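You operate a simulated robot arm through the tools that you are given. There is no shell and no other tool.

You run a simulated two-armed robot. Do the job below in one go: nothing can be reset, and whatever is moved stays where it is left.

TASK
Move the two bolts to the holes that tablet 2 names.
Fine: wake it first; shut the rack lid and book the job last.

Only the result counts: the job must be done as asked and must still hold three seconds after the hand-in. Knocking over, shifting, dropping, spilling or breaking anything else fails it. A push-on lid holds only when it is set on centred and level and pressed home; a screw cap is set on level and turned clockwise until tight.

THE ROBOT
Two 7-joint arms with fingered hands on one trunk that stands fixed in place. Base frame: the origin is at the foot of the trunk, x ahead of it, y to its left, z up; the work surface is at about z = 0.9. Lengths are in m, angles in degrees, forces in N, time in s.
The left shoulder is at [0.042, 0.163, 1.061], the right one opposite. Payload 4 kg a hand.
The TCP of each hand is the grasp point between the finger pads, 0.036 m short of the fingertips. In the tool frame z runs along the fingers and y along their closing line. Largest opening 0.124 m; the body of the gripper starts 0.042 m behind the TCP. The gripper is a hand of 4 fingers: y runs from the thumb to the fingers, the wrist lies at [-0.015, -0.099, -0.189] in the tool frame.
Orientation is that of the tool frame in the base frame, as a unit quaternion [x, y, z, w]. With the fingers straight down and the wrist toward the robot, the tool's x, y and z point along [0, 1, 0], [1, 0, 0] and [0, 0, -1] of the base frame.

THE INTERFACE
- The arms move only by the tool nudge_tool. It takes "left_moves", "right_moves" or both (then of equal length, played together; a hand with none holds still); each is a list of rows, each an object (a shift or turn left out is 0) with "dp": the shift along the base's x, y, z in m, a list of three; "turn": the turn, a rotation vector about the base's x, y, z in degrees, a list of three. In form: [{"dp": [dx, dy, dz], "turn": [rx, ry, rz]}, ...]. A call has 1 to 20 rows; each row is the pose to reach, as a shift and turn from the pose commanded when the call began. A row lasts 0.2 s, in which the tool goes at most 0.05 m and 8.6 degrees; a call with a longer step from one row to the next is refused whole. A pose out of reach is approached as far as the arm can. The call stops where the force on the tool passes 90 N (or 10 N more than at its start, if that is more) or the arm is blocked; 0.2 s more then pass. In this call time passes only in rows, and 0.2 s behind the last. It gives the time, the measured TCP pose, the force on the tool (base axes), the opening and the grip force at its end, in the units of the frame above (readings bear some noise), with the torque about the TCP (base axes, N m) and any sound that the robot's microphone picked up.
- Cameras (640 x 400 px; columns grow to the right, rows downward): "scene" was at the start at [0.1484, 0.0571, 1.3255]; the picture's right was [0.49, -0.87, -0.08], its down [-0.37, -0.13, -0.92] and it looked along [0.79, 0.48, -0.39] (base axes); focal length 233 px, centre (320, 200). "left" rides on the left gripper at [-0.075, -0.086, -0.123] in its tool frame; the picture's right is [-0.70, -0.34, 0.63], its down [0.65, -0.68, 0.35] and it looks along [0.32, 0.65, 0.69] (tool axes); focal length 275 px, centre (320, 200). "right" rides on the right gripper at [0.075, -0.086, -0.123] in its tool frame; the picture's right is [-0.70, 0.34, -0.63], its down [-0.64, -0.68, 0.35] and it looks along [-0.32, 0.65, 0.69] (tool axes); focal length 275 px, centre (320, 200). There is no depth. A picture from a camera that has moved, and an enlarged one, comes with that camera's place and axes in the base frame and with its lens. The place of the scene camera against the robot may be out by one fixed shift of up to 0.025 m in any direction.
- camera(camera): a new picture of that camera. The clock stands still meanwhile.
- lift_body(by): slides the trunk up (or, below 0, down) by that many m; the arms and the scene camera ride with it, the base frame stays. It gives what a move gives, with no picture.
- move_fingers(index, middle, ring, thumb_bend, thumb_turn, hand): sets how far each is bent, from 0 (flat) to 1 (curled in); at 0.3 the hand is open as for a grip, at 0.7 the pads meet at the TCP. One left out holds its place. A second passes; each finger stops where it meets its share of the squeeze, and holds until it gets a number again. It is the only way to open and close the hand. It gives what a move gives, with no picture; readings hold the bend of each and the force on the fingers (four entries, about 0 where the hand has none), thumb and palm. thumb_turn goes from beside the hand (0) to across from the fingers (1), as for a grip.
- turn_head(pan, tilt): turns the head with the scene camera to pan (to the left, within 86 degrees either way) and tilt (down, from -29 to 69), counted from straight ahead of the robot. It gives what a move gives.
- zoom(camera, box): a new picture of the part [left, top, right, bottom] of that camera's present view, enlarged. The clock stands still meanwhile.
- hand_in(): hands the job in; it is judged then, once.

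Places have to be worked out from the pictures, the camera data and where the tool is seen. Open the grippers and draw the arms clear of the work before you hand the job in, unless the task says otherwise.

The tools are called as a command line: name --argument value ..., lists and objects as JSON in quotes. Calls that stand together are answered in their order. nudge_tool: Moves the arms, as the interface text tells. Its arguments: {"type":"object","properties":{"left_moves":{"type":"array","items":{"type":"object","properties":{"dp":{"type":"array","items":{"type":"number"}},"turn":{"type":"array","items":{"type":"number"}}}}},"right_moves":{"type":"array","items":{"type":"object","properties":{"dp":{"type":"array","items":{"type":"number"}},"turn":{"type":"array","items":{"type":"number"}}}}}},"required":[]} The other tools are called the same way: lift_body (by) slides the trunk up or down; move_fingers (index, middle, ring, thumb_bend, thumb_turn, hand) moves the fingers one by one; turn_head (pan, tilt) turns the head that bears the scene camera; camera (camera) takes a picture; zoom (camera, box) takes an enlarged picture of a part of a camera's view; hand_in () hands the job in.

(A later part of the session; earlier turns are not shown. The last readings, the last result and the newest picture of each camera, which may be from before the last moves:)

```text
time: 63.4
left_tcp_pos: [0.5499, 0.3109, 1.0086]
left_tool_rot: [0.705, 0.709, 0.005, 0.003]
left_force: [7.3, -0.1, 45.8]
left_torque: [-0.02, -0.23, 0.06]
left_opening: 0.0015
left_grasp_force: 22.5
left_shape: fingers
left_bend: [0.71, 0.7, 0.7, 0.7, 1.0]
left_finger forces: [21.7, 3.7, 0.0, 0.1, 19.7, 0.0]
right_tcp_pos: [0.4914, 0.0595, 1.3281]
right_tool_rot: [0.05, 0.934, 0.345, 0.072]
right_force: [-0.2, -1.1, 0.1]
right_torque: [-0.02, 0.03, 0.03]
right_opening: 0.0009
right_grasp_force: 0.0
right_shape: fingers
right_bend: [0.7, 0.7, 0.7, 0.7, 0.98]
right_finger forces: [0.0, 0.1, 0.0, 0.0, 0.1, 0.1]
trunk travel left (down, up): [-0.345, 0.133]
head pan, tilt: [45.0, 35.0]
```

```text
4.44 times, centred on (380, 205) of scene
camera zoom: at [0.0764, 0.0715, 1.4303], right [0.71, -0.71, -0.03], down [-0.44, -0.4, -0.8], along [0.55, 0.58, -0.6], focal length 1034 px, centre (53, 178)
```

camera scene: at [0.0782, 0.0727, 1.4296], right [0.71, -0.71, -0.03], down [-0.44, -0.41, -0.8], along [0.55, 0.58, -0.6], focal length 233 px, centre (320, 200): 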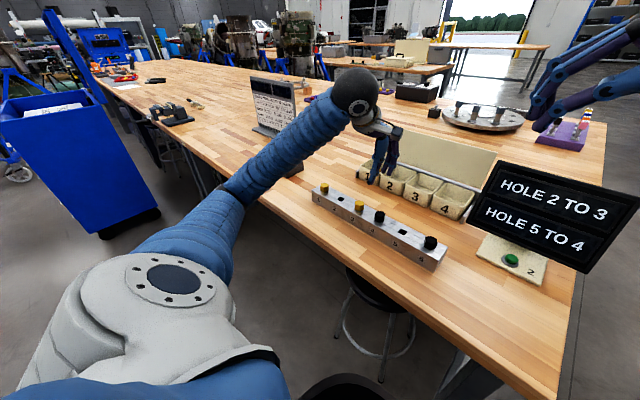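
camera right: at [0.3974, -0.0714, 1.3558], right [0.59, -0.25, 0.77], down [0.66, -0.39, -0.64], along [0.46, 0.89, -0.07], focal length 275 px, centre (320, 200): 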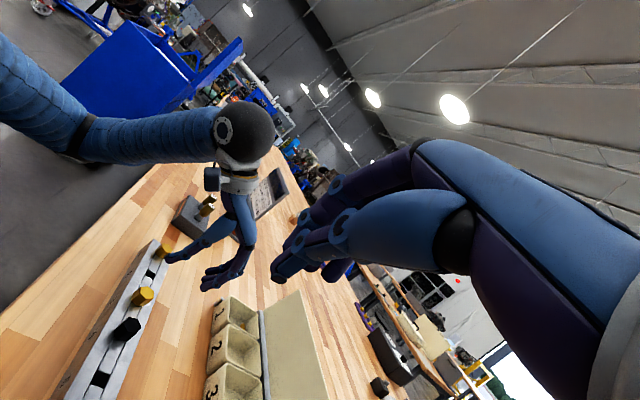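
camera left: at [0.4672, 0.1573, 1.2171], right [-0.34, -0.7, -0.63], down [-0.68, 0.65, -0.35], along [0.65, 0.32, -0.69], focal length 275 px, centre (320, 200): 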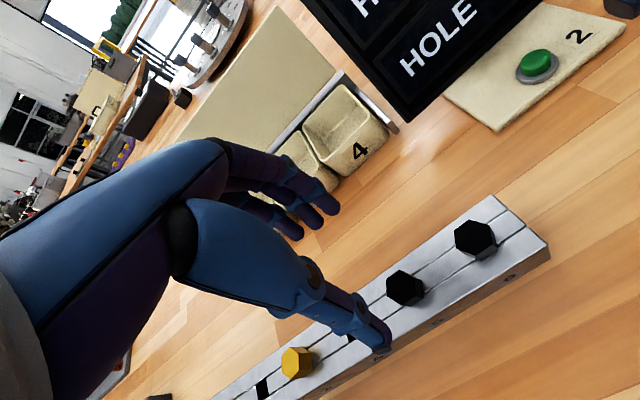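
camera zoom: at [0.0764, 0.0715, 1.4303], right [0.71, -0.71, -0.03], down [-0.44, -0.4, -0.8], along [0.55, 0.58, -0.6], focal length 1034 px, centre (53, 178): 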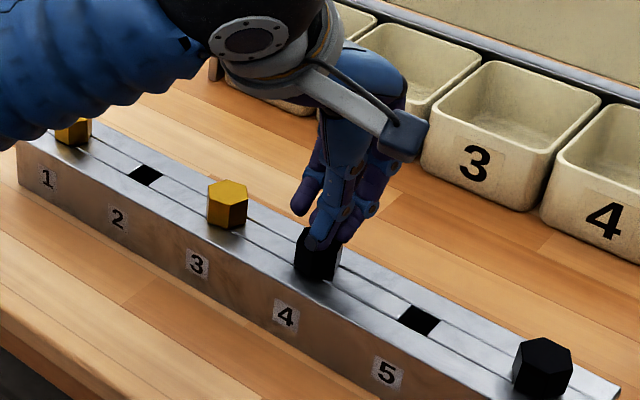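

Bolt 4 meets the same height under 46 N, so both are home. I lift off and turn the head to study the rack's lid.

nudge_tool --left_moves '[{"dp": [0, 0, 0.03]}, {"dp": [0, 0.0, 0.07]}, {"dp": [-0.0, 0.03, 0.1]}, {"dp": [-0.0, 0.06, 0.13]}, {"dp": [-0.0, 0.09, 0.16]}, {"dp": [0.0, 0.12, 0.19]}]'

turn_head --pan 22 --tilt 30

camera --camera "scene"

camera --camera "left"

```text
time: 64.8
left_tcp_pos: [0.5528, 0.4298, 1.194]
left_tool_rot: [0.706, 0.708, 0.001, 0.0]
left_force: [-0.3, -0.8, 0.2]
left_torque: [-0.02, 0.0, 0.0]
left_opening: 0.0017
left_grasp_force: 0.0
left_shape: fingers
left_bend: [0.7, 0.7, 0.7, 0.7, 1.0]
left_finger forces: [0.0, 0.0, 0.0, 0.1, 0.0, 0.0]
right_tcp_pos: [0.4932, 0.0607, 1.3273]
right_tool_rot: [0.05, 0.935, 0.344, 0.072]
right_force: [-0.5, -0.6, -0.3]
right_torque: [-0.01, -0.01, 0.01]
right_opening: 0.001
right_grasp_force: 0.0
right_shape: fingers
right_bend: [0.7, 0.7, 0.7, 0.7, 0.98]
right_finger forces: [0.1, 0.1, 0.0, 0.0, 0.0, 0.0]
trunk travel left (down, up): [-0.345, 0.133]
head pan, tilt: [45.0, 35.0]
```

```text
time: 65.7
left_tcp_pos: [0.553, 0.4303, 1.1919]
left_tool_rot: [0.706, 0.708, 0.001, 0.001]
left_force: [-0.1, -0.1, 0.2]
left_torque: [-0.02, 0.01, 0.02]
left_opening: 0.0019
left_grasp_force: 0.1
left_shape: fingers
left_bend: [0.7, 0.7, 0.7, 0.7, 1.0]
left_finger forces: [0.1, 0.0, 0.1, 0.0, 0.1, 0.0]
right_tcp_pos: [0.4944, 0.0607, 1.3267]
right_tool_rot: [0.05, 0.935, 0.344, 0.071]
right_force: [0.5, -0.7, 0.2]
right_torque: [0.0, 0.03, -0.01]
right_opening: 0.0008
right_grasp_force: 0.0
right_shape: fingers
right_bend: [0.7, 0.7, 0.7, 0.7, 0.98]
right_finger forces: [0.0, 0.0, 0.1, 0.0, 0.1, 0.0]
trunk travel left (down, up): [-0.345, 0.133]
head pan, tilt: [22.0, 30.0]
```

```text
taken
camera scene: at [0.0997, 0.0449, 1.4364], right [0.37, -0.93, -0.02], down [-0.5, -0.19, -0.84], along [0.78, 0.32, -0.54], focal length 233 px, centre (320, 200)
```

scene: 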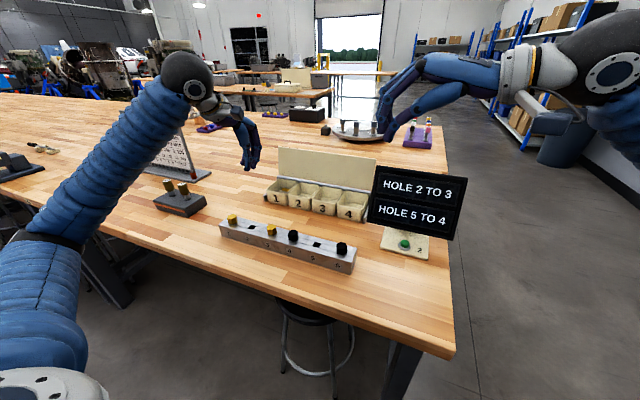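

```text
taken
camera left: at [0.4675, 0.3532, 1.3155], right [-0.33, -0.7, -0.64], down [-0.68, 0.64, -0.35], along [0.65, 0.32, -0.69], focal length 275 px, centre (320, 200)
```

left: 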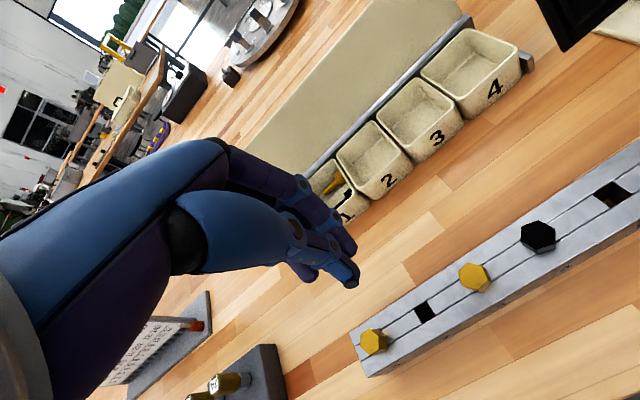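

I enlarge the lid in both views to measure its edges.

zoom --camera "scene" --box '[240, 130, 400, 230]'

zoom --camera "left" --box '[230, 0, 550, 200]'

```text
4.00 times, centred on (320, 180) of scene
camera zoom: at [0.0997, 0.0449, 1.4364], right [0.37, -0.93, -0.02], down [-0.5, -0.19, -0.84], along [0.78, 0.32, -0.54], focal length 931 px, centre (320, 280)
```

zoom: 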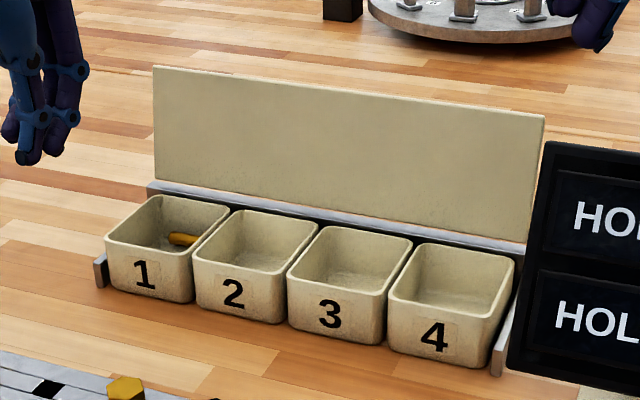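

```text
2.00 times, centred on (390, 100) of left
camera zoom: at [0.4675, 0.3532, 1.3155], right [-0.33, -0.7, -0.64], down [-0.68, 0.64, -0.35], along [0.65, 0.32, -0.69], focal length 551 px, centre (180, 400)
```

zoom: 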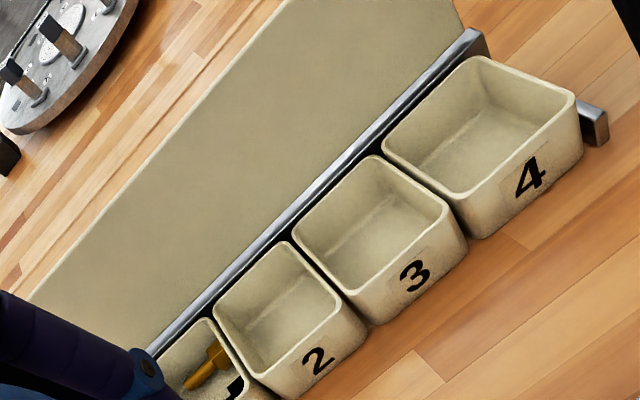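

The lid stands at y 0.15–0.55, hinged near (0.877, z 0.963), its top edge near x 0.89, z 1.09, leaning slightly back. I open the left hand and carry it above the middle of the lid, to straddle the top edge with fingers behind and thumb in front.

move_fingers --hand "left" --index 0.42 --middle 0.42 --ring 0.42 --thumb_bend 0.42

nudge_tool --left_moves '[{"dp": [0.04, -0.01, 0.02]}, {"dp": [0.08, -0.02, 0.03]}, {"dp": [0.12, -0.03, 0.03]}, {"dp": [0.16, -0.04, 0.03]}, {"dp": [0.2, -0.05, 0.03]}, {"dp": [0.24, -0.06, 0.03]}, {"dp": [0.28, -0.07, 0.03]}, {"dp": [0.31, -0.078, 0.03]}, {"dp": [0.338, -0.078, 0.03]}]'

camera --camera "left"

camera --camera "scene"

```text
time: 66.7
left_tcp_pos: [0.5523, 0.4293, 1.1926]
left_tool_rot: [0.707, 0.708, 0.001, 0.001]
left_force: [0.4, -0.2, 0.8]
left_torque: [-0.02, -0.02, 0.0]
left_opening: 0.0867
left_grasp_force: 0.1
left_shape: fingers
left_bend: [0.42, 0.42, 0.42, 0.42, 0.99]
left_finger forces: [0.0, 0.0, 0.0, 0.1, 0.0, 0.0]
right_tcp_pos: [0.4941, 0.06, 1.3262]
right_tool_rot: [0.051, 0.935, 0.344, 0.071]
right_force: [0.0, -0.5, -0.1]
right_torque: [0.01, 0.0, -0.01]
right_opening: 0.0012
right_grasp_force: 0.1
right_shape: fingers
right_bend: [0.7, 0.7, 0.7, 0.7, 0.98]
right_finger forces: [0.1, 0.0, 0.1, 0.2, 0.1, 0.1]
trunk travel left (down, up): [-0.345, 0.133]
head pan, tilt: [22.0, 30.0]
```

```text
time: 68.7
left_tcp_pos: [0.8887, 0.353, 1.2248]
left_tool_rot: [0.707, 0.708, 0.002, 0.0]
left_force: [1.2, -0.3, 0.0]
left_torque: [0.02, -0.01, 0.01]
left_opening: 0.0866
left_grasp_force: 0.0
left_shape: fingers
left_bend: [0.42, 0.42, 0.42, 0.42, 0.99]
left_finger forces: [0.1, 0.0, 0.0, 0.0, 0.0, 0.0]
right_tcp_pos: [0.4954, 0.0596, 1.3265]
right_tool_rot: [0.051, 0.935, 0.344, 0.072]
right_force: [0.1, 0.3, 0.0]
right_torque: [0.02, 0.04, 0.03]
right_opening: 0.0008
right_grasp_force: 0.0
right_shape: fingers
right_bend: [0.7, 0.7, 0.7, 0.7, 0.98]
right_finger forces: [0.1, 0.0, 0.0, 0.0, 0.0, 0.0]
trunk travel left (down, up): [-0.345, 0.133]
head pan, tilt: [22.0, 30.0]
```

```text
taken
camera left: at [0.8034, 0.2766, 1.3469], right [-0.34, -0.7, -0.64], down [-0.68, 0.64, -0.35], along [0.65, 0.32, -0.69], focal length 275 px, centre (320, 200)
```

left: 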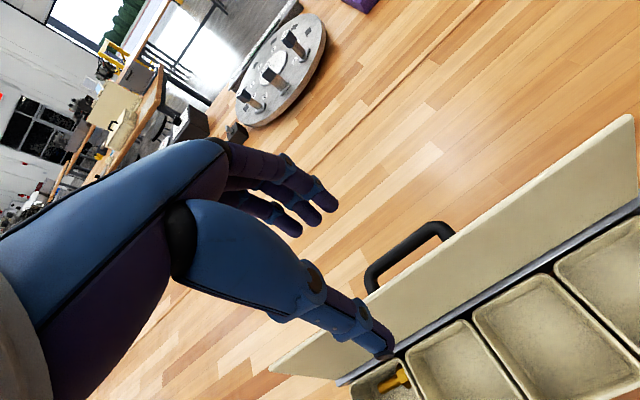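

```text
taken
camera scene: at [0.1008, 0.0441, 1.4363], right [0.37, -0.93, -0.02], down [-0.5, -0.19, -0.84], along [0.78, 0.32, -0.54], focal length 233 px, centre (320, 200)
```

scene: 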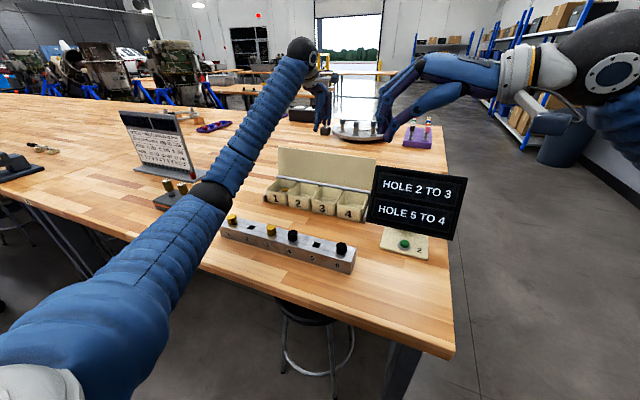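

The lid carries a black handle on its back face near the middle. I enlarge to see exactly where it is.

zoom --camera "left" --box '[240, 100, 640, 400]'

```text
1.33 times, centred on (440, 250) of left
camera zoom: at [0.8034, 0.2766, 1.3469], right [-0.34, -0.7, -0.64], down [-0.68, 0.64, -0.35], along [0.65, 0.32, -0.69], focal length 367 px, centre (160, 133)
```

zoom: 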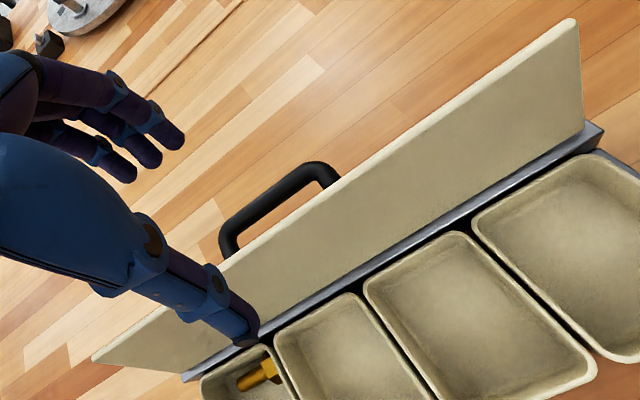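

The handle spans y ≈ 0.30–0.40 on the back face, so I use the lid's right part at y ≈ 0.235, clear of both handle and tablet. I move there at height, tilt the hand −10°, and narrow the opening.

nudge_tool --left_moves '[{"dp": [0.003, -0.04, 0], "turn": [0, -3.5, 0]}, {"dp": [0.006, -0.08, 0], "turn": [0, -7, 0]}, {"dp": [0.008, -0.118, 0], "turn": [0, -10, 0]}, {"dp": [0.008, -0.118, -0.03], "turn": [0, -10, 0]}]'

move_fingers --hand "left" --index 0.48 --middle 0.48 --ring 0.48 --thumb_bend 0.48

camera --camera "left"

zoom --camera "scene" --box '[240, 90, 460, 240]'

camera --camera "right"

```text
time: 69.7
left_tcp_pos: [0.8987, 0.2379, 1.1934]
left_tool_rot: [0.704, 0.705, 0.062, 0.062]
left_force: [-0.7, -0.4, 0.5]
left_torque: [-0.01, 0.02, -0.01]
left_opening: 0.0866
left_grasp_force: 0.1
left_shape: fingers
left_bend: [0.42, 0.42, 0.42, 0.42, 0.99]
left_finger forces: [0.0, 0.1, 0.1, 0.0, 0.0, 0.0]
right_tcp_pos: [0.4949, 0.0627, 1.3274]
right_tool_rot: [0.05, 0.935, 0.343, 0.07]
right_force: [0.0, -0.4, -0.3]
right_torque: [0.0, -0.02, -0.01]
right_opening: 0.001
right_grasp_force: 0.1
right_shape: fingers
right_bend: [0.7, 0.7, 0.7, 0.7, 0.98]
right_finger forces: [0.1, 0.0, 0.0, 0.1, 0.1, 0.0]
trunk travel left (down, up): [-0.345, 0.133]
head pan, tilt: [22.0, 30.0]
```

```text
time: 70.7
left_tcp_pos: [0.8968, 0.2363, 1.1939]
left_tool_rot: [0.704, 0.705, 0.062, 0.062]
left_force: [0.4, 0.2, -0.1]
left_torque: [-0.01, -0.01, 0.0]
left_opening: 0.0685
left_grasp_force: 0.2
left_shape: fingers
left_bend: [0.48, 0.48, 0.48, 0.48, 1.0]
left_finger forces: [0.0, 0.0, 0.0, 0.0, 0.0, 0.0]
right_tcp_pos: [0.4949, 0.0609, 1.3256]
right_tool_rot: [0.051, 0.935, 0.345, 0.072]
right_force: [0.0, -0.2, -0.2]
right_torque: [0.01, 0.0, -0.01]
right_opening: 0.001
right_grasp_force: 0.1
right_shape: fingers
right_bend: [0.7, 0.7, 0.7, 0.7, 0.98]
right_finger forces: [0.0, 0.0, 0.1, 0.0, 0.1, 0.0]
trunk travel left (down, up): [-0.345, 0.133]
head pan, tilt: [22.0, 30.0]
```

```text
taken
camera left: at [0.7927, 0.16, 1.3008], right [-0.22, -0.7, -0.68], down [-0.61, 0.64, -0.46], along [0.76, 0.32, -0.57], focal length 275 px, centre (320, 200)
```

left: 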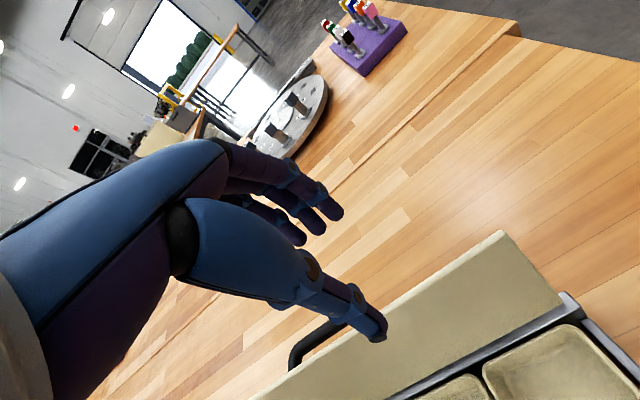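

```text
2.67 times, centred on (350, 165) of scene
camera zoom: at [0.1001, 0.0447, 1.4364], right [0.37, -0.93, -0.02], down [-0.5, -0.19, -0.84], along [0.78, 0.32, -0.54], focal length 621 px, centre (240, 293)
```

zoom: 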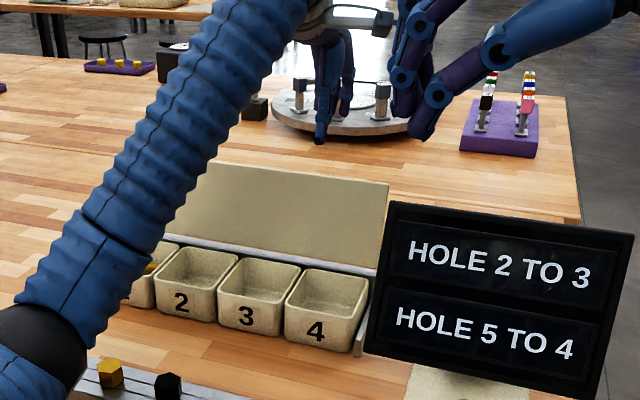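

```text
taken
camera right: at [0.3973, -0.0712, 1.3558], right [0.59, -0.25, 0.77], down [0.66, -0.39, -0.64], along [0.46, 0.89, -0.07], focal length 275 px, centre (320, 200)
```

right: 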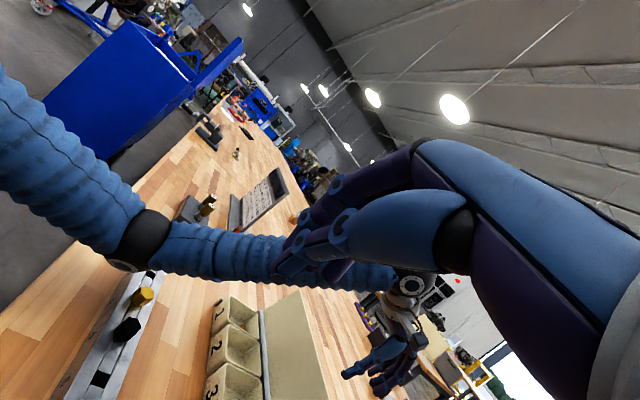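

The left hand is above the lid's top edge at y ≈ 0.237. Before pulling, I swing the right hand back to the right, away from the left forearm.

nudge_tool --right_moves '[{"dp": [0.0, -0.03, 0], "turn": [0, 0, -4]}, {"dp": [0.005, -0.06, 0], "turn": [0, 0, -12]}, {"dp": [0.01, -0.09, 0], "turn": [0, 0, -20]}, {"dp": [0.02, -0.12, 0], "turn": [0, 0, -28]}, {"dp": [0.03, -0.15, 0], "turn": [0, 0, -36]}, {"dp": [0.04, -0.18, 0], "turn": [0, 0, -44]}, {"dp": [0.05, -0.2, 0], "turn": [0, 0, -52]}, {"dp": [0.06, -0.22, 0], "turn": [0, 0, -60]}, {"dp": [0.07, -0.24, 0], "turn": [0, 0, -68]}, {"dp": [0.08, -0.26, 0], "turn": [0, 0, -76]}, {"dp": [0.09, -0.28, 0], "turn": [0, 0, -82]}]'

camera --camera "right"

camera --camera "scene"

```text
time: 73.1
left_tcp_pos: [0.8966, 0.2362, 1.1951]
left_tool_rot: [0.703, 0.705, 0.063, 0.062]
left_force: [-0.5, -0.9, 0.1]
left_torque: [0.0, 0.0, 0.01]
left_opening: 0.0686
left_grasp_force: 0.1
left_shape: fingers
left_bend: [0.48, 0.48, 0.48, 0.48, 1.0]
left_finger forces: [0.0, 0.1, 0.1, 0.0, 0.0, 0.0]
right_tcp_pos: [0.5861, -0.2186, 1.325]
right_tool_rot: [0.652, 0.672, 0.213, 0.28]
right_force: [0.4, -0.3, -1.0]
right_torque: [0.01, -0.02, 0.03]
right_opening: 0.0011
right_grasp_force: 0.1
right_shape: fingers
right_bend: [0.7, 0.7, 0.7, 0.7, 0.98]
right_finger forces: [0.0, 0.0, 0.0, 0.0, 0.0, 0.1]
trunk travel left (down, up): [-0.345, 0.133]
head pan, tilt: [22.0, 30.0]
```

```text
taken
camera right: at [0.4431, -0.1397, 1.3545], right [-0.16, -0.62, 0.77], down [-0.29, -0.71, -0.64], along [0.94, -0.33, -0.07], focal length 275 px, centre (320, 200)
```

right: 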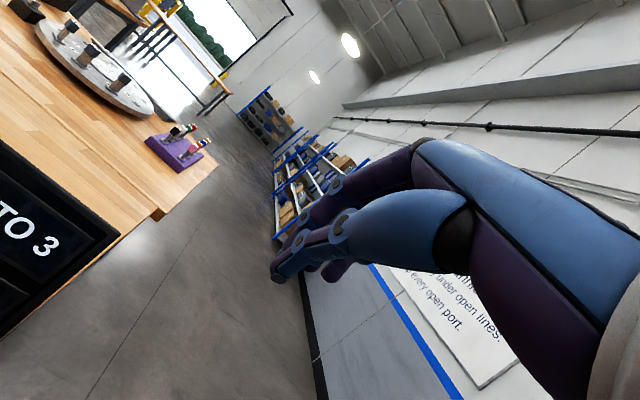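

```text
taken
camera scene: at [0.1, 0.0442, 1.4364], right [0.37, -0.93, -0.02], down [-0.5, -0.19, -0.84], along [0.78, 0.32, -0.53], focal length 233 px, centre (320, 200)
```

scene: 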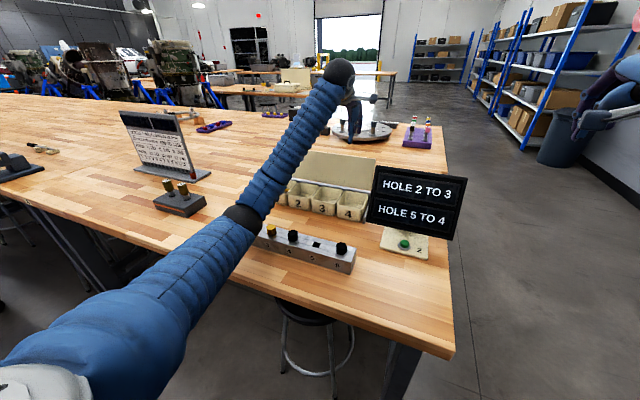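

Right hand is clear. I lower the left hand until the fingertips are just above the lid's edge and check that the edge lies between thumb and fingers.

nudge_tool --left_moves '[{"dp": [0.002, 0, -0.03]}, {"dp": [0.003, 0, -0.055]}]'

camera --camera "left"

zoom --camera "scene" --box '[290, 90, 420, 210]'

```text
time: 73.7
left_tcp_pos: [0.8955, 0.2364, 1.1449]
left_tool_rot: [0.703, 0.705, 0.066, 0.063]
left_force: [0.2, -0.5, -0.6]
left_torque: [-0.02, 0.02, 0.04]
left_opening: 0.0684
left_grasp_force: 0.0
left_shape: fingers
left_bend: [0.48, 0.48, 0.48, 0.48, 1.0]
left_finger forces: [0.1, 0.0, 0.1, 0.0, 0.0, 0.0]
right_tcp_pos: [0.5802, -0.2215, 1.3277]
right_tool_rot: [0.651, 0.671, 0.214, 0.282]
right_force: [-0.3, -0.8, 0.3]
right_torque: [-0.05, -0.03, -0.03]
right_opening: 0.0009
right_grasp_force: 0.0
right_shape: fingers
right_bend: [0.7, 0.7, 0.7, 0.7, 0.98]
right_finger forces: [0.1, 0.0, 0.1, 0.1, 0.0, 0.1]
trunk travel left (down, up): [-0.345, 0.133]
head pan, tilt: [22.0, 30.0]
```

```text
taken
camera left: at [0.7895, 0.1583, 1.25], right [-0.22, -0.69, -0.69], down [-0.61, 0.64, -0.46], along [0.76, 0.32, -0.56], focal length 275 px, centre (320, 200)
```

left: 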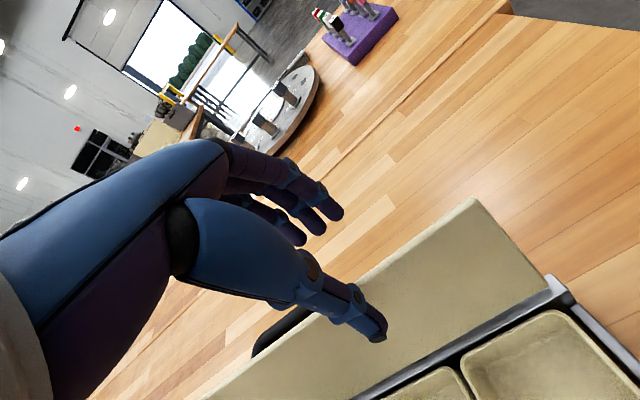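

```text
3.33 times, centred on (355, 150) of scene
camera zoom: at [0.0913, 0.0418, 1.437], right [0.38, -0.93, -0.02], down [-0.5, -0.19, -0.85], along [0.78, 0.33, -0.53], focal length 776 px, centre (203, 367)
```

zoom: 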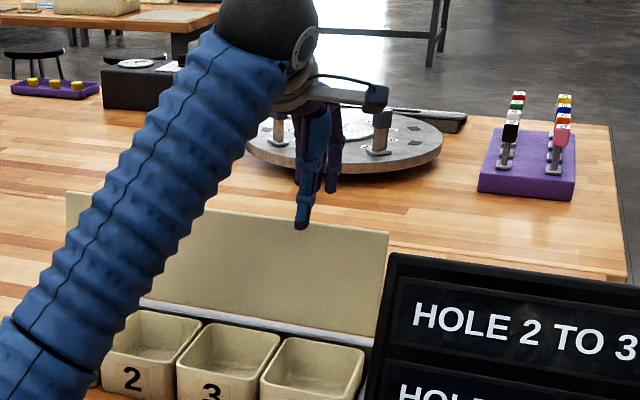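

The trunk swayed again and the hand is ~5 mm off command: some part of the left arm is touching. I raise the hand back and look down at the elbow.

nudge_tool --left_moves '[{"dp": [0, 0, 0.03]}, {"dp": [-0.003, 0, 0.055]}]'

turn_head --pan 35 --tilt 50

camera --camera "scene"

```text
time: 74.3
left_tcp_pos: [0.8924, 0.2276, 1.2048]
left_tool_rot: [0.704, 0.704, 0.067, 0.065]
left_force: [-0.8, -1.1, 0.6]
left_torque: [0.02, -0.05, -0.04]
left_opening: 0.0683
left_grasp_force: 0.0
left_shape: fingers
left_bend: [0.48, 0.48, 0.48, 0.48, 1.0]
left_finger forces: [0.1, 0.0, 0.0, 0.1, 0.0, 0.0]
right_tcp_pos: [0.5814, -0.2236, 1.33]
right_tool_rot: [0.652, 0.671, 0.215, 0.281]
right_force: [-0.2, 1.4, 0.1]
right_torque: [0.0, -0.06, -0.05]
right_opening: 0.0009
right_grasp_force: 0.0
right_shape: fingers
right_bend: [0.7, 0.7, 0.7, 0.7, 0.98]
right_finger forces: [0.1, 0.0, 0.0, 0.0, 0.0, 0.1]
trunk travel left (down, up): [-0.345, 0.133]
head pan, tilt: [22.0, 30.0]
```

```text
time: 75.1
left_tcp_pos: [0.8917, 0.2305, 1.2018]
left_tool_rot: [0.703, 0.705, 0.067, 0.062]
left_force: [0.5, -0.2, -0.3]
left_torque: [-0.02, -0.03, -0.02]
left_opening: 0.0681
left_grasp_force: 0.0
left_shape: fingers
left_bend: [0.48, 0.48, 0.48, 0.48, 1.0]
left_finger forces: [0.1, 0.0, 0.0, 0.0, 0.1, 0.1]
right_tcp_pos: [0.5797, -0.2232, 1.3281]
right_tool_rot: [0.651, 0.672, 0.216, 0.28]
right_force: [-0.4, 0.7, 0.5]
right_torque: [0.0, 0.01, 0.02]
right_opening: 0.0008
right_grasp_force: 0.0
right_shape: fingers
right_bend: [0.7, 0.7, 0.7, 0.7, 0.98]
right_finger forces: [0.0, 0.1, 0.0, 0.0, 0.0, 0.0]
trunk travel left (down, up): [-0.345, 0.133]
head pan, tilt: [35.0, 50.0]
```

```text
taken
camera scene: at [0.0717, 0.0489, 1.4088], right [0.57, -0.82, -0.03], down [-0.65, -0.44, -0.62], along [0.5, 0.37, -0.78], focal length 233 px, centre (320, 200)
```

scene: 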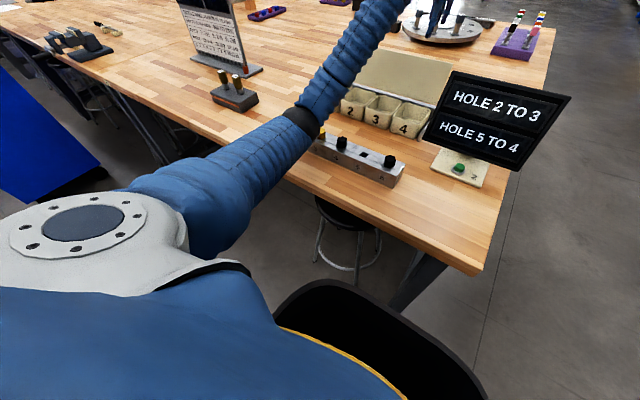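

The left elbow looks to be right over the rail and may be resting on it. I lift the trunk 10 cm at once, which raises the whole arm, and then check the rail.

lift_body --by 0.1

camera --camera "scene"

zoom --camera "scene" --box '[250, 90, 440, 210]'

```text
time: 76.5
left_tcp_pos: [0.8986, 0.2365, 1.2921]
left_tool_rot: [0.704, 0.705, 0.062, 0.061]
left_force: [0.0, 0.7, 0.2]
left_torque: [0.01, -0.01, -0.01]
left_opening: 0.0679
left_grasp_force: 0.1
left_shape: fingers
left_bend: [0.48, 0.48, 0.48, 0.48, 1.0]
left_finger forces: [0.1, 0.0, 0.0, 0.0, 0.0, 0.0]
right_tcp_pos: [0.5853, -0.219, 1.4272]
right_tool_rot: [0.651, 0.673, 0.213, 0.279]
right_force: [-0.3, 1.2, -0.1]
right_torque: [-0.02, 0.02, 0.01]
right_opening: 0.0011
right_grasp_force: 0.0
right_shape: fingers
right_bend: [0.7, 0.7, 0.7, 0.7, 0.98]
right_finger forces: [0.1, 0.0, 0.1, 0.1, 0.1, 0.0]
trunk travel left (down, up): [-0.445, 0.033]
head pan, tilt: [35.0, 50.0]
```

```text
taken
camera scene: at [0.0613, 0.0552, 1.5128], right [0.57, -0.82, 0.0], down [-0.63, -0.44, -0.64], along [0.52, 0.37, -0.77], focal length 233 px, centre (320, 200)
```

scene: 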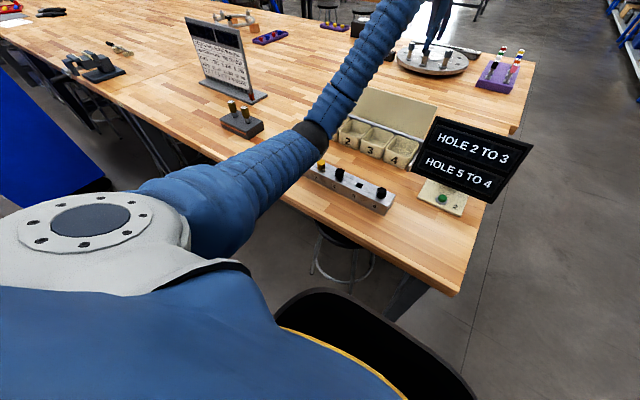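

```text
3.33 times, centred on (345, 150) of scene
camera zoom: at [0.0613, 0.0552, 1.5128], right [0.57, -0.82, 0.0], down [-0.63, -0.44, -0.64], along [0.52, 0.37, -0.77], focal length 776 px, centre (237, 367)
```

zoom: 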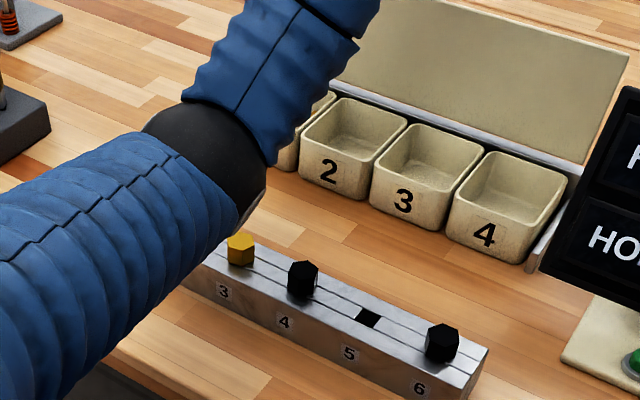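

Everything sprang back to the expected positions once the trunk rose. To find where the contact arises, I lower the left hand in small steps while watching the right hand's reading for sway.

nudge_tool --left_moves '[{"dp": [0.0, 0, -0.02]}, {"dp": [0, 0, -0.04]}, {"dp": [0, 0, -0.055]}]'

nudge_tool --left_moves '[{"dp": [0.0, 0, -0.015]}, {"dp": [0, 0, -0.03]}]'

camera --camera "scene"

```text
time: 77.3
left_tcp_pos: [0.897, 0.2337, 1.2382]
left_tool_rot: [0.703, 0.705, 0.063, 0.061]
left_force: [-0.2, 0.5, 0.6]
left_torque: [0.0, 0.02, 0.0]
left_opening: 0.0684
left_grasp_force: 0.1
left_shape: fingers
left_bend: [0.48, 0.48, 0.48, 0.48, 1.0]
left_finger forces: [0.0, 0.0, 0.1, 0.1, 0.1, 0.0]
right_tcp_pos: [0.5837, -0.2201, 1.4279]
right_tool_rot: [0.651, 0.673, 0.213, 0.279]
right_force: [-0.2, -0.4, 0.0]
right_torque: [-0.01, 0.03, 0.03]
right_opening: 0.0007
right_grasp_force: 0.0
right_shape: fingers
right_bend: [0.7, 0.7, 0.7, 0.7, 0.98]
right_finger forces: [0.0, 0.1, 0.2, 0.0, 0.1, 0.0]
trunk travel left (down, up): [-0.445, 0.033]
head pan, tilt: [35.0, 50.0]
```

```text
time: 77.9
left_tcp_pos: [0.8959, 0.2354, 1.2081]
left_tool_rot: [0.704, 0.705, 0.062, 0.063]
left_force: [-0.6, -0.2, -0.2]
left_torque: [0.02, -0.02, -0.01]
left_opening: 0.0681
left_grasp_force: 0.1
left_shape: fingers
left_bend: [0.48, 0.48, 0.48, 0.48, 1.0]
left_finger forces: [0.0, 0.0, 0.0, 0.0, 0.0, 0.1]
right_tcp_pos: [0.5836, -0.2194, 1.4267]
right_tool_rot: [0.651, 0.673, 0.213, 0.279]
right_force: [-0.3, -0.8, 0.3]
right_torque: [-0.01, -0.01, -0.01]
right_opening: 0.001
right_grasp_force: 0.1
right_shape: fingers
right_bend: [0.7, 0.7, 0.7, 0.7, 0.98]
right_finger forces: [0.0, 0.2, 0.1, 0.1, 0.0, 0.0]
trunk travel left (down, up): [-0.445, 0.033]
head pan, tilt: [35.0, 50.0]
```

```text
taken
camera scene: at [0.0612, 0.0549, 1.5127], right [0.57, -0.82, 0.0], down [-0.63, -0.44, -0.64], along [0.52, 0.37, -0.77], focal length 233 px, centre (320, 200)
```

scene: 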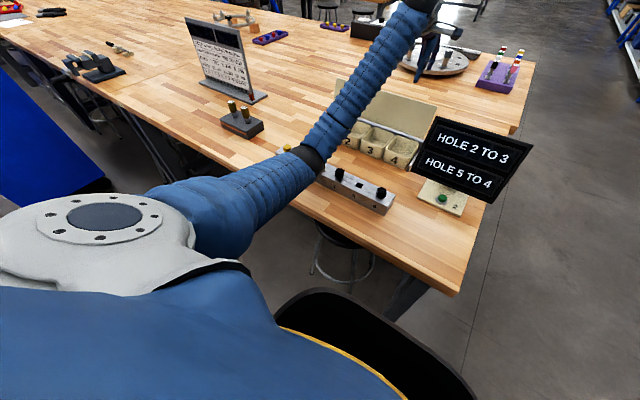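

No sway so far. I continue lowering in 15 mm steps with a reading after each pair.

nudge_tool --left_moves '[{"dp": [0.0, 0, -0.015]}, {"dp": [0, 0, -0.03]}]'

nudge_tool --left_moves '[{"dp": [0.0, 0, -0.015]}, {"dp": [0, 0, -0.03]}]'

camera --camera "left"

camera --camera "scene"

```text
time: 78.5
left_tcp_pos: [0.896, 0.236, 1.1771]
left_tool_rot: [0.704, 0.705, 0.064, 0.062]
left_force: [-0.8, 0.5, 0.1]
left_torque: [-0.02, -0.01, 0.02]
left_opening: 0.0682
left_grasp_force: 0.0
left_shape: fingers
left_bend: [0.48, 0.48, 0.48, 0.48, 1.0]
left_finger forces: [0.0, 0.1, 0.0, 0.0, 0.0, 0.1]
right_tcp_pos: [0.5834, -0.2192, 1.4274]
right_tool_rot: [0.651, 0.673, 0.213, 0.28]
right_force: [0.1, 0.0, -0.2]
right_torque: [0.03, 0.02, 0.0]
right_opening: 0.0011
right_grasp_force: 0.1
right_shape: fingers
right_bend: [0.7, 0.7, 0.7, 0.7, 0.98]
right_finger forces: [0.0, 0.1, 0.0, 0.0, 0.1, 0.0]
trunk travel left (down, up): [-0.445, 0.033]
head pan, tilt: [35.0, 50.0]
```

```text
time: 79.1
left_tcp_pos: [0.8973, 0.2356, 1.1483]
left_tool_rot: [0.704, 0.705, 0.062, 0.062]
left_force: [0.1, -0.4, -0.3]
left_torque: [0.01, 0.01, -0.03]
left_opening: 0.0683
left_grasp_force: 0.0
left_shape: fingers
left_bend: [0.48, 0.48, 0.48, 0.48, 1.0]
left_finger forces: [0.0, 0.0, 0.0, 0.1, 0.0, 0.0]
right_tcp_pos: [0.584, -0.22, 1.4265]
right_tool_rot: [0.65, 0.673, 0.214, 0.279]
right_force: [0.0, 0.2, 1.4]
right_torque: [-0.02, -0.05, -0.01]
right_opening: 0.0009
right_grasp_force: 0.1
right_shape: fingers
right_bend: [0.7, 0.7, 0.7, 0.7, 0.98]
right_finger forces: [0.1, 0.1, 0.0, 0.0, 0.0, 0.0]
trunk travel left (down, up): [-0.445, 0.033]
head pan, tilt: [35.0, 50.0]
```

```text
taken
camera left: at [0.7931, 0.1584, 1.2548], right [-0.22, -0.7, -0.68], down [-0.61, 0.64, -0.46], along [0.76, 0.32, -0.57], focal length 275 px, centre (320, 200)
```

left: 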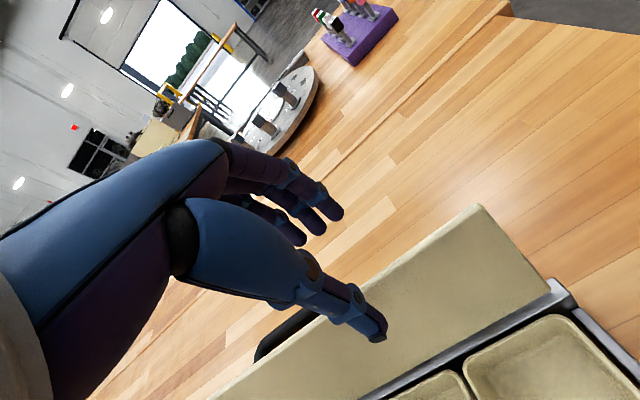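

```text
taken
camera scene: at [0.0612, 0.0548, 1.5127], right [0.57, -0.82, 0.0], down [-0.63, -0.44, -0.64], along [0.52, 0.37, -0.77], focal length 233 px, centre (320, 200)
```

scene: 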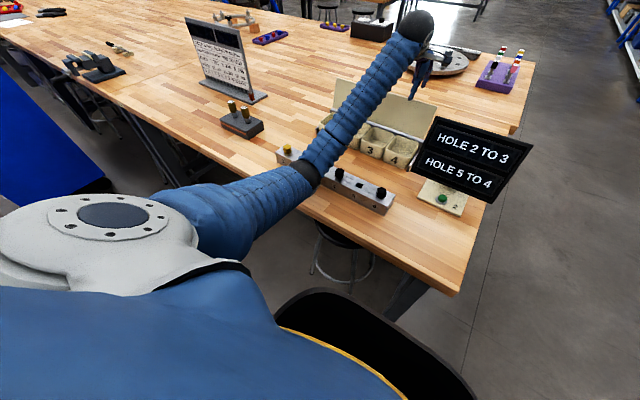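

Still no sway, and the lid's top edge lies between thumb and fingers. I lower another 5 cm so the fingers overlap the lid by about 3 cm.

nudge_tool --left_moves '[{"dp": [0.0, 0, -0.013]}, {"dp": [0, 0, -0.026]}]'

nudge_tool --left_moves '[{"dp": [0.0, 0, -0.013]}, {"dp": [0, 0, -0.026]}]'

camera --camera "left"

zoom --camera "scene" --box '[300, 0, 500, 150]'

```text
time: 79.7
left_tcp_pos: [0.8981, 0.2361, 1.1215]
left_tool_rot: [0.704, 0.705, 0.062, 0.062]
left_force: [-0.2, -0.1, 0.4]
left_torque: [0.03, 0.02, 0.02]
left_opening: 0.0684
left_grasp_force: 0.2
left_shape: fingers
left_bend: [0.48, 0.48, 0.48, 0.48, 1.0]
left_finger forces: [0.0, 0.0, 0.0, 0.1, 0.0, 0.0]
right_tcp_pos: [0.5852, -0.2198, 1.4267]
right_tool_rot: [0.651, 0.673, 0.213, 0.28]
right_force: [-0.1, 0.0, 0.7]
right_torque: [0.03, -0.01, -0.02]
right_opening: 0.0006
right_grasp_force: 0.0
right_shape: fingers
right_bend: [0.7, 0.7, 0.7, 0.7, 0.98]
right_finger forces: [0.1, 0.1, 0.0, 0.1, 0.0, 0.0]
trunk travel left (down, up): [-0.445, 0.033]
head pan, tilt: [35.0, 50.0]
```

```text
time: 80.3
left_tcp_pos: [0.8973, 0.2359, 1.1035]
left_tool_rot: [0.704, 0.705, 0.065, 0.062]
left_force: [-0.4, 0.8, -0.2]
left_torque: [0.0, -0.02, 0.0]
left_opening: 0.0684
left_grasp_force: 0.2
left_shape: fingers
left_bend: [0.48, 0.48, 0.48, 0.48, 1.0]
left_finger forces: [0.1, 0.0, 0.0, 0.0, 0.0, 0.0]
right_tcp_pos: [0.5826, -0.2206, 1.4283]
right_tool_rot: [0.651, 0.673, 0.214, 0.28]
right_force: [-0.2, -0.4, 0.0]
right_torque: [0.04, 0.01, 0.03]
right_opening: 0.0011
right_grasp_force: 0.1
right_shape: fingers
right_bend: [0.7, 0.7, 0.7, 0.7, 0.98]
right_finger forces: [0.0, 0.1, 0.1, 0.0, 0.0, 0.0]
trunk travel left (down, up): [-0.445, 0.033]
head pan, tilt: [35.0, 50.0]
```

```text
taken
camera left: at [0.7919, 0.1589, 1.2085], right [-0.21, -0.7, -0.69], down [-0.61, 0.64, -0.46], along [0.76, 0.32, -0.56], focal length 275 px, centre (320, 200)
```

left: 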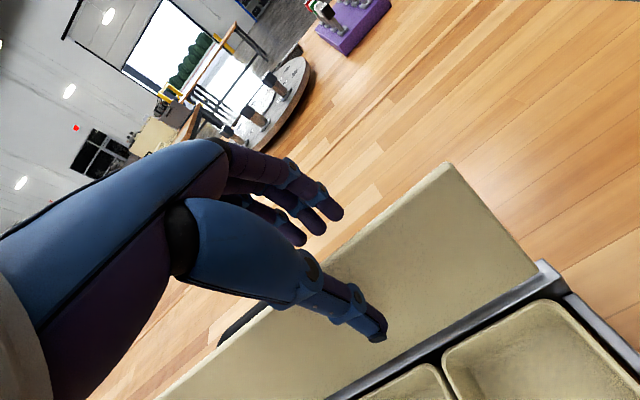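

```text
2.67 times, centred on (400, 75) of scene
camera zoom: at [0.0598, 0.0535, 1.5138], right [0.57, -0.82, 0.0], down [-0.63, -0.44, -0.64], along [0.53, 0.37, -0.77], focal length 621 px, centre (107, 533)
```

zoom: 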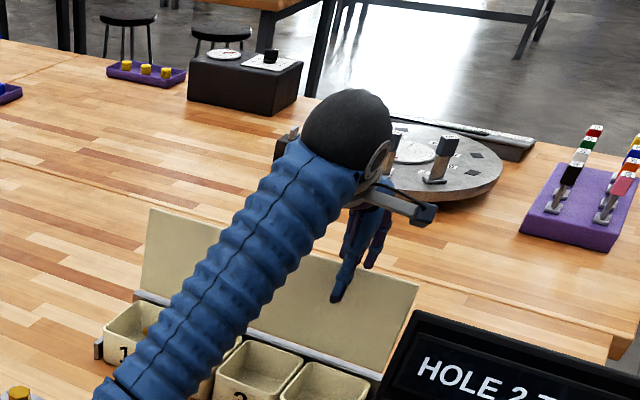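

At the last step a slight sway begins again (command 1.096, reached 1.1035). I turn the right hand to look across at the left arm and find what it touches.

nudge_tool --right_moves '[{"dp": [0, 0, 0], "turn": [0, 0, 8]}, {"dp": [0, 0, 0], "turn": [0, 0, 16]}, {"dp": [0, 0, 0], "turn": [0, 0, 24]}, {"dp": [0, 0.0, 0], "turn": [0, 0, 32]}, {"dp": [0, 0.0, 0], "turn": [0, 0, 40]}, {"dp": [0, 0.0, 0], "turn": [0, 0, 48]}, {"dp": [0, 0.0, 0], "turn": [0, 0, 56]}, {"dp": [0, 0.0, 0], "turn": [0, 0, 64]}, {"dp": [0, 0.0, 0], "turn": [0, 0, 72]}, {"dp": [0, 0.0, 0], "turn": [0, 0, 80]}]'

camera --camera "right"

```text
time: 82.5
left_tcp_pos: [0.8811, 0.2333, 1.0888]
left_tool_rot: [0.704, 0.705, 0.06, 0.058]
left_force: [-1.3, 0.2, 0.0]
left_torque: [0.02, -0.03, 0.03]
left_opening: 0.0683
left_grasp_force: 0.0
left_shape: fingers
left_bend: [0.48, 0.48, 0.48, 0.48, 1.0]
left_finger forces: [0.0, 0.0, 0.0, 0.0, 0.0, 0.0]
right_tcp_pos: [0.5582, -0.2162, 1.4339]
right_tool_rot: [0.313, 0.877, 0.326, 0.164]
right_force: [-0.6, 0.9, -0.8]
right_torque: [0.0, 0.02, 0.01]
right_opening: 0.001
right_grasp_force: 0.0
right_shape: fingers
right_bend: [0.7, 0.7, 0.7, 0.7, 0.98]
right_finger forces: [0.0, 0.0, 0.0, 0.1, 0.0, 0.0]
right hand out of reach, approached as far as the arm can: row 7, 8, 9, 10
trunk travel left (down, up): [-0.445, 0.033]
head pan, tilt: [35.0, 50.0]
```

```text
taken
camera right: at [0.4056, -0.2739, 1.4606], right [0.36, -0.55, 0.75], down [0.35, -0.67, -0.66], along [0.86, 0.5, -0.05], focal length 275 px, centre (320, 200)
```

right: 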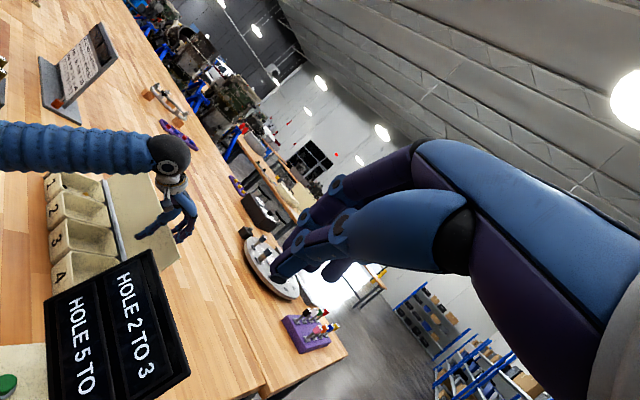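

The left hand itself drifted by −16 mm in x while the right hand moved. I take a fresh reading of everything before doing anything else.

camera --camera "scene"

nudge_tool --left_moves '[{"dp": [0, 0, 0]}]'

camera --camera "scene"

```text
taken
camera scene: at [0.0422, 0.0526, 1.5132], right [0.57, -0.82, 0.0], down [-0.62, -0.44, -0.65], along [0.53, 0.37, -0.76], focal length 233 px, centre (320, 200)
```

scene: 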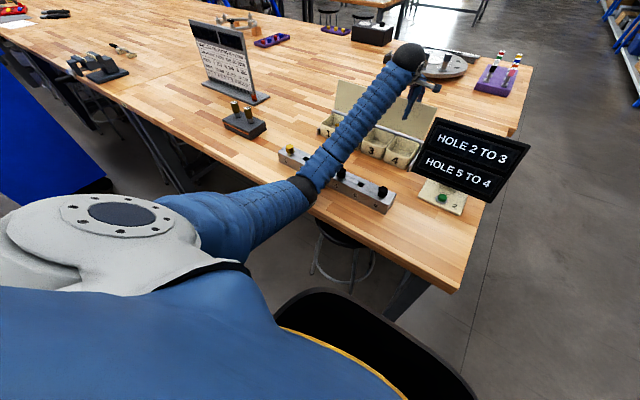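

```text
time: 82.9
left_tcp_pos: [0.8815, 0.2335, 1.0898]
left_tool_rot: [0.704, 0.705, 0.06, 0.058]
left_force: [-0.3, 0.0, -0.4]
left_torque: [-0.05, -0.03, -0.01]
left_opening: 0.0683
left_grasp_force: 0.1
left_shape: fingers
left_bend: [0.48, 0.48, 0.48, 0.48, 1.0]
left_finger forces: [0.0, 0.0, 0.0, 0.1, 0.0, 0.0]
right_tcp_pos: [0.5596, -0.2134, 1.4347]
right_tool_rot: [0.314, 0.877, 0.324, 0.164]
right_force: [0.6, -1.0, 0.8]
right_torque: [-0.01, 0.02, 0.03]
right_opening: 0.0012
right_grasp_force: 0.0
right_shape: fingers
right_bend: [0.7, 0.7, 0.7, 0.7, 0.98]
right_finger forces: [0.1, 0.1, 0.1, 0.1, 0.0, 0.0]
trunk travel left (down, up): [-0.445, 0.033]
head pan, tilt: [35.0, 50.0]
```

```text
taken
camera scene: at [0.0422, 0.0527, 1.5133], right [0.57, -0.82, 0.0], down [-0.62, -0.44, -0.65], along [0.53, 0.37, -0.76], focal length 233 px, centre (320, 200)
```

scene: 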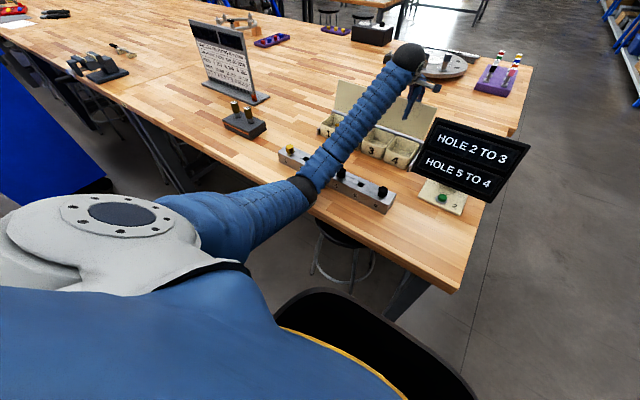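

The pattern fits the left elbow bearing on (and slipping off) the bench's front edge, since this arm posture hangs the elbow low. I raise the left hand, lift the trunk the last 3 cm, and will use a posture with the wrist farther out (fingers pointing back toward the robot, further left on the lid) to keep the elbow high.

nudge_tool --left_moves '[{"dp": [0, 0, 0.03]}, {"dp": [0, 0, 0.06]}, {"dp": [0, 0, 0.1]}, {"dp": [0, 0, 0.13]}]'

lift_body --by 0.03

camera --camera "scene"

```text
time: 83.8
left_tcp_pos: [0.8778, 0.2242, 1.0707]
left_tool_rot: [0.708, 0.706, 0.009, -0.004]
left_force: [1.8, 2.2, 2.2]
left_torque: [-0.1, 0.18, -0.01]
left_opening: 0.0681
left_grasp_force: 0.0
left_shape: fingers
left_bend: [0.48, 0.48, 0.48, 0.48, 1.0]
left_finger forces: [0.1, 0.0, 0.0, 0.0, 0.0, 0.0]
right_tcp_pos: [0.5761, -0.2323, 1.4313]
right_tool_rot: [0.322, 0.875, 0.323, 0.159]
right_force: [0.7, -1.7, -0.2]
right_torque: [0.1, 0.03, 0.15]
right_opening: 0.0011
right_grasp_force: 0.0
right_shape: fingers
right_bend: [0.7, 0.7, 0.7, 0.7, 0.98]
right_finger forces: [0.1, 0.1, 0.0, 0.0, 0.0, 0.0]
trunk travel left (down, up): [-0.445, 0.033]
head pan, tilt: [35.0, 50.0]
stopped in row 4 (left hand): the arm was blocked; the commanded pose is now the measured one
```

```text
time: 84.6
left_tcp_pos: [0.8743, 0.232, 1.0986]
left_tool_rot: [0.707, 0.708, 0.008, 0.002]
left_force: [-0.2, 0.2, 0.3]
left_torque: [0.02, 0.02, -0.01]
left_opening: 0.0682
left_grasp_force: 0.2
left_shape: fingers
left_bend: [0.48, 0.48, 0.48, 0.48, 1.0]
left_finger forces: [0.1, 0.0, 0.0, 0.0, 0.0, 0.0]
right_tcp_pos: [0.5745, -0.2196, 1.4579]
right_tool_rot: [0.318, 0.878, 0.322, 0.158]
right_force: [0.5, -0.9, -0.4]
right_torque: [0.0, 0.04, 0.01]
right_opening: 0.0011
right_grasp_force: 0.0
right_shape: fingers
right_bend: [0.7, 0.7, 0.7, 0.7, 0.98]
right_finger forces: [0.0, 0.0, 0.0, 0.1, 0.1, 0.0]
trunk travel left (down, up): [-0.475, 0.003]
head pan, tilt: [35.0, 50.0]
```

```text
taken
camera scene: at [0.0584, 0.0537, 1.5424], right [0.57, -0.82, 0.0], down [-0.63, -0.44, -0.64], along [0.53, 0.37, -0.77], focal length 233 px, centre (320, 200)
```

scene: 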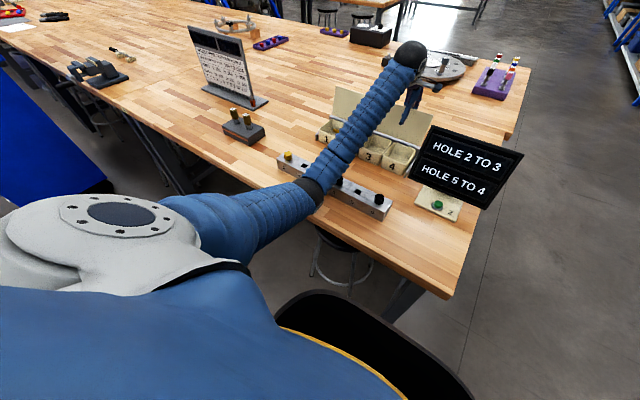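

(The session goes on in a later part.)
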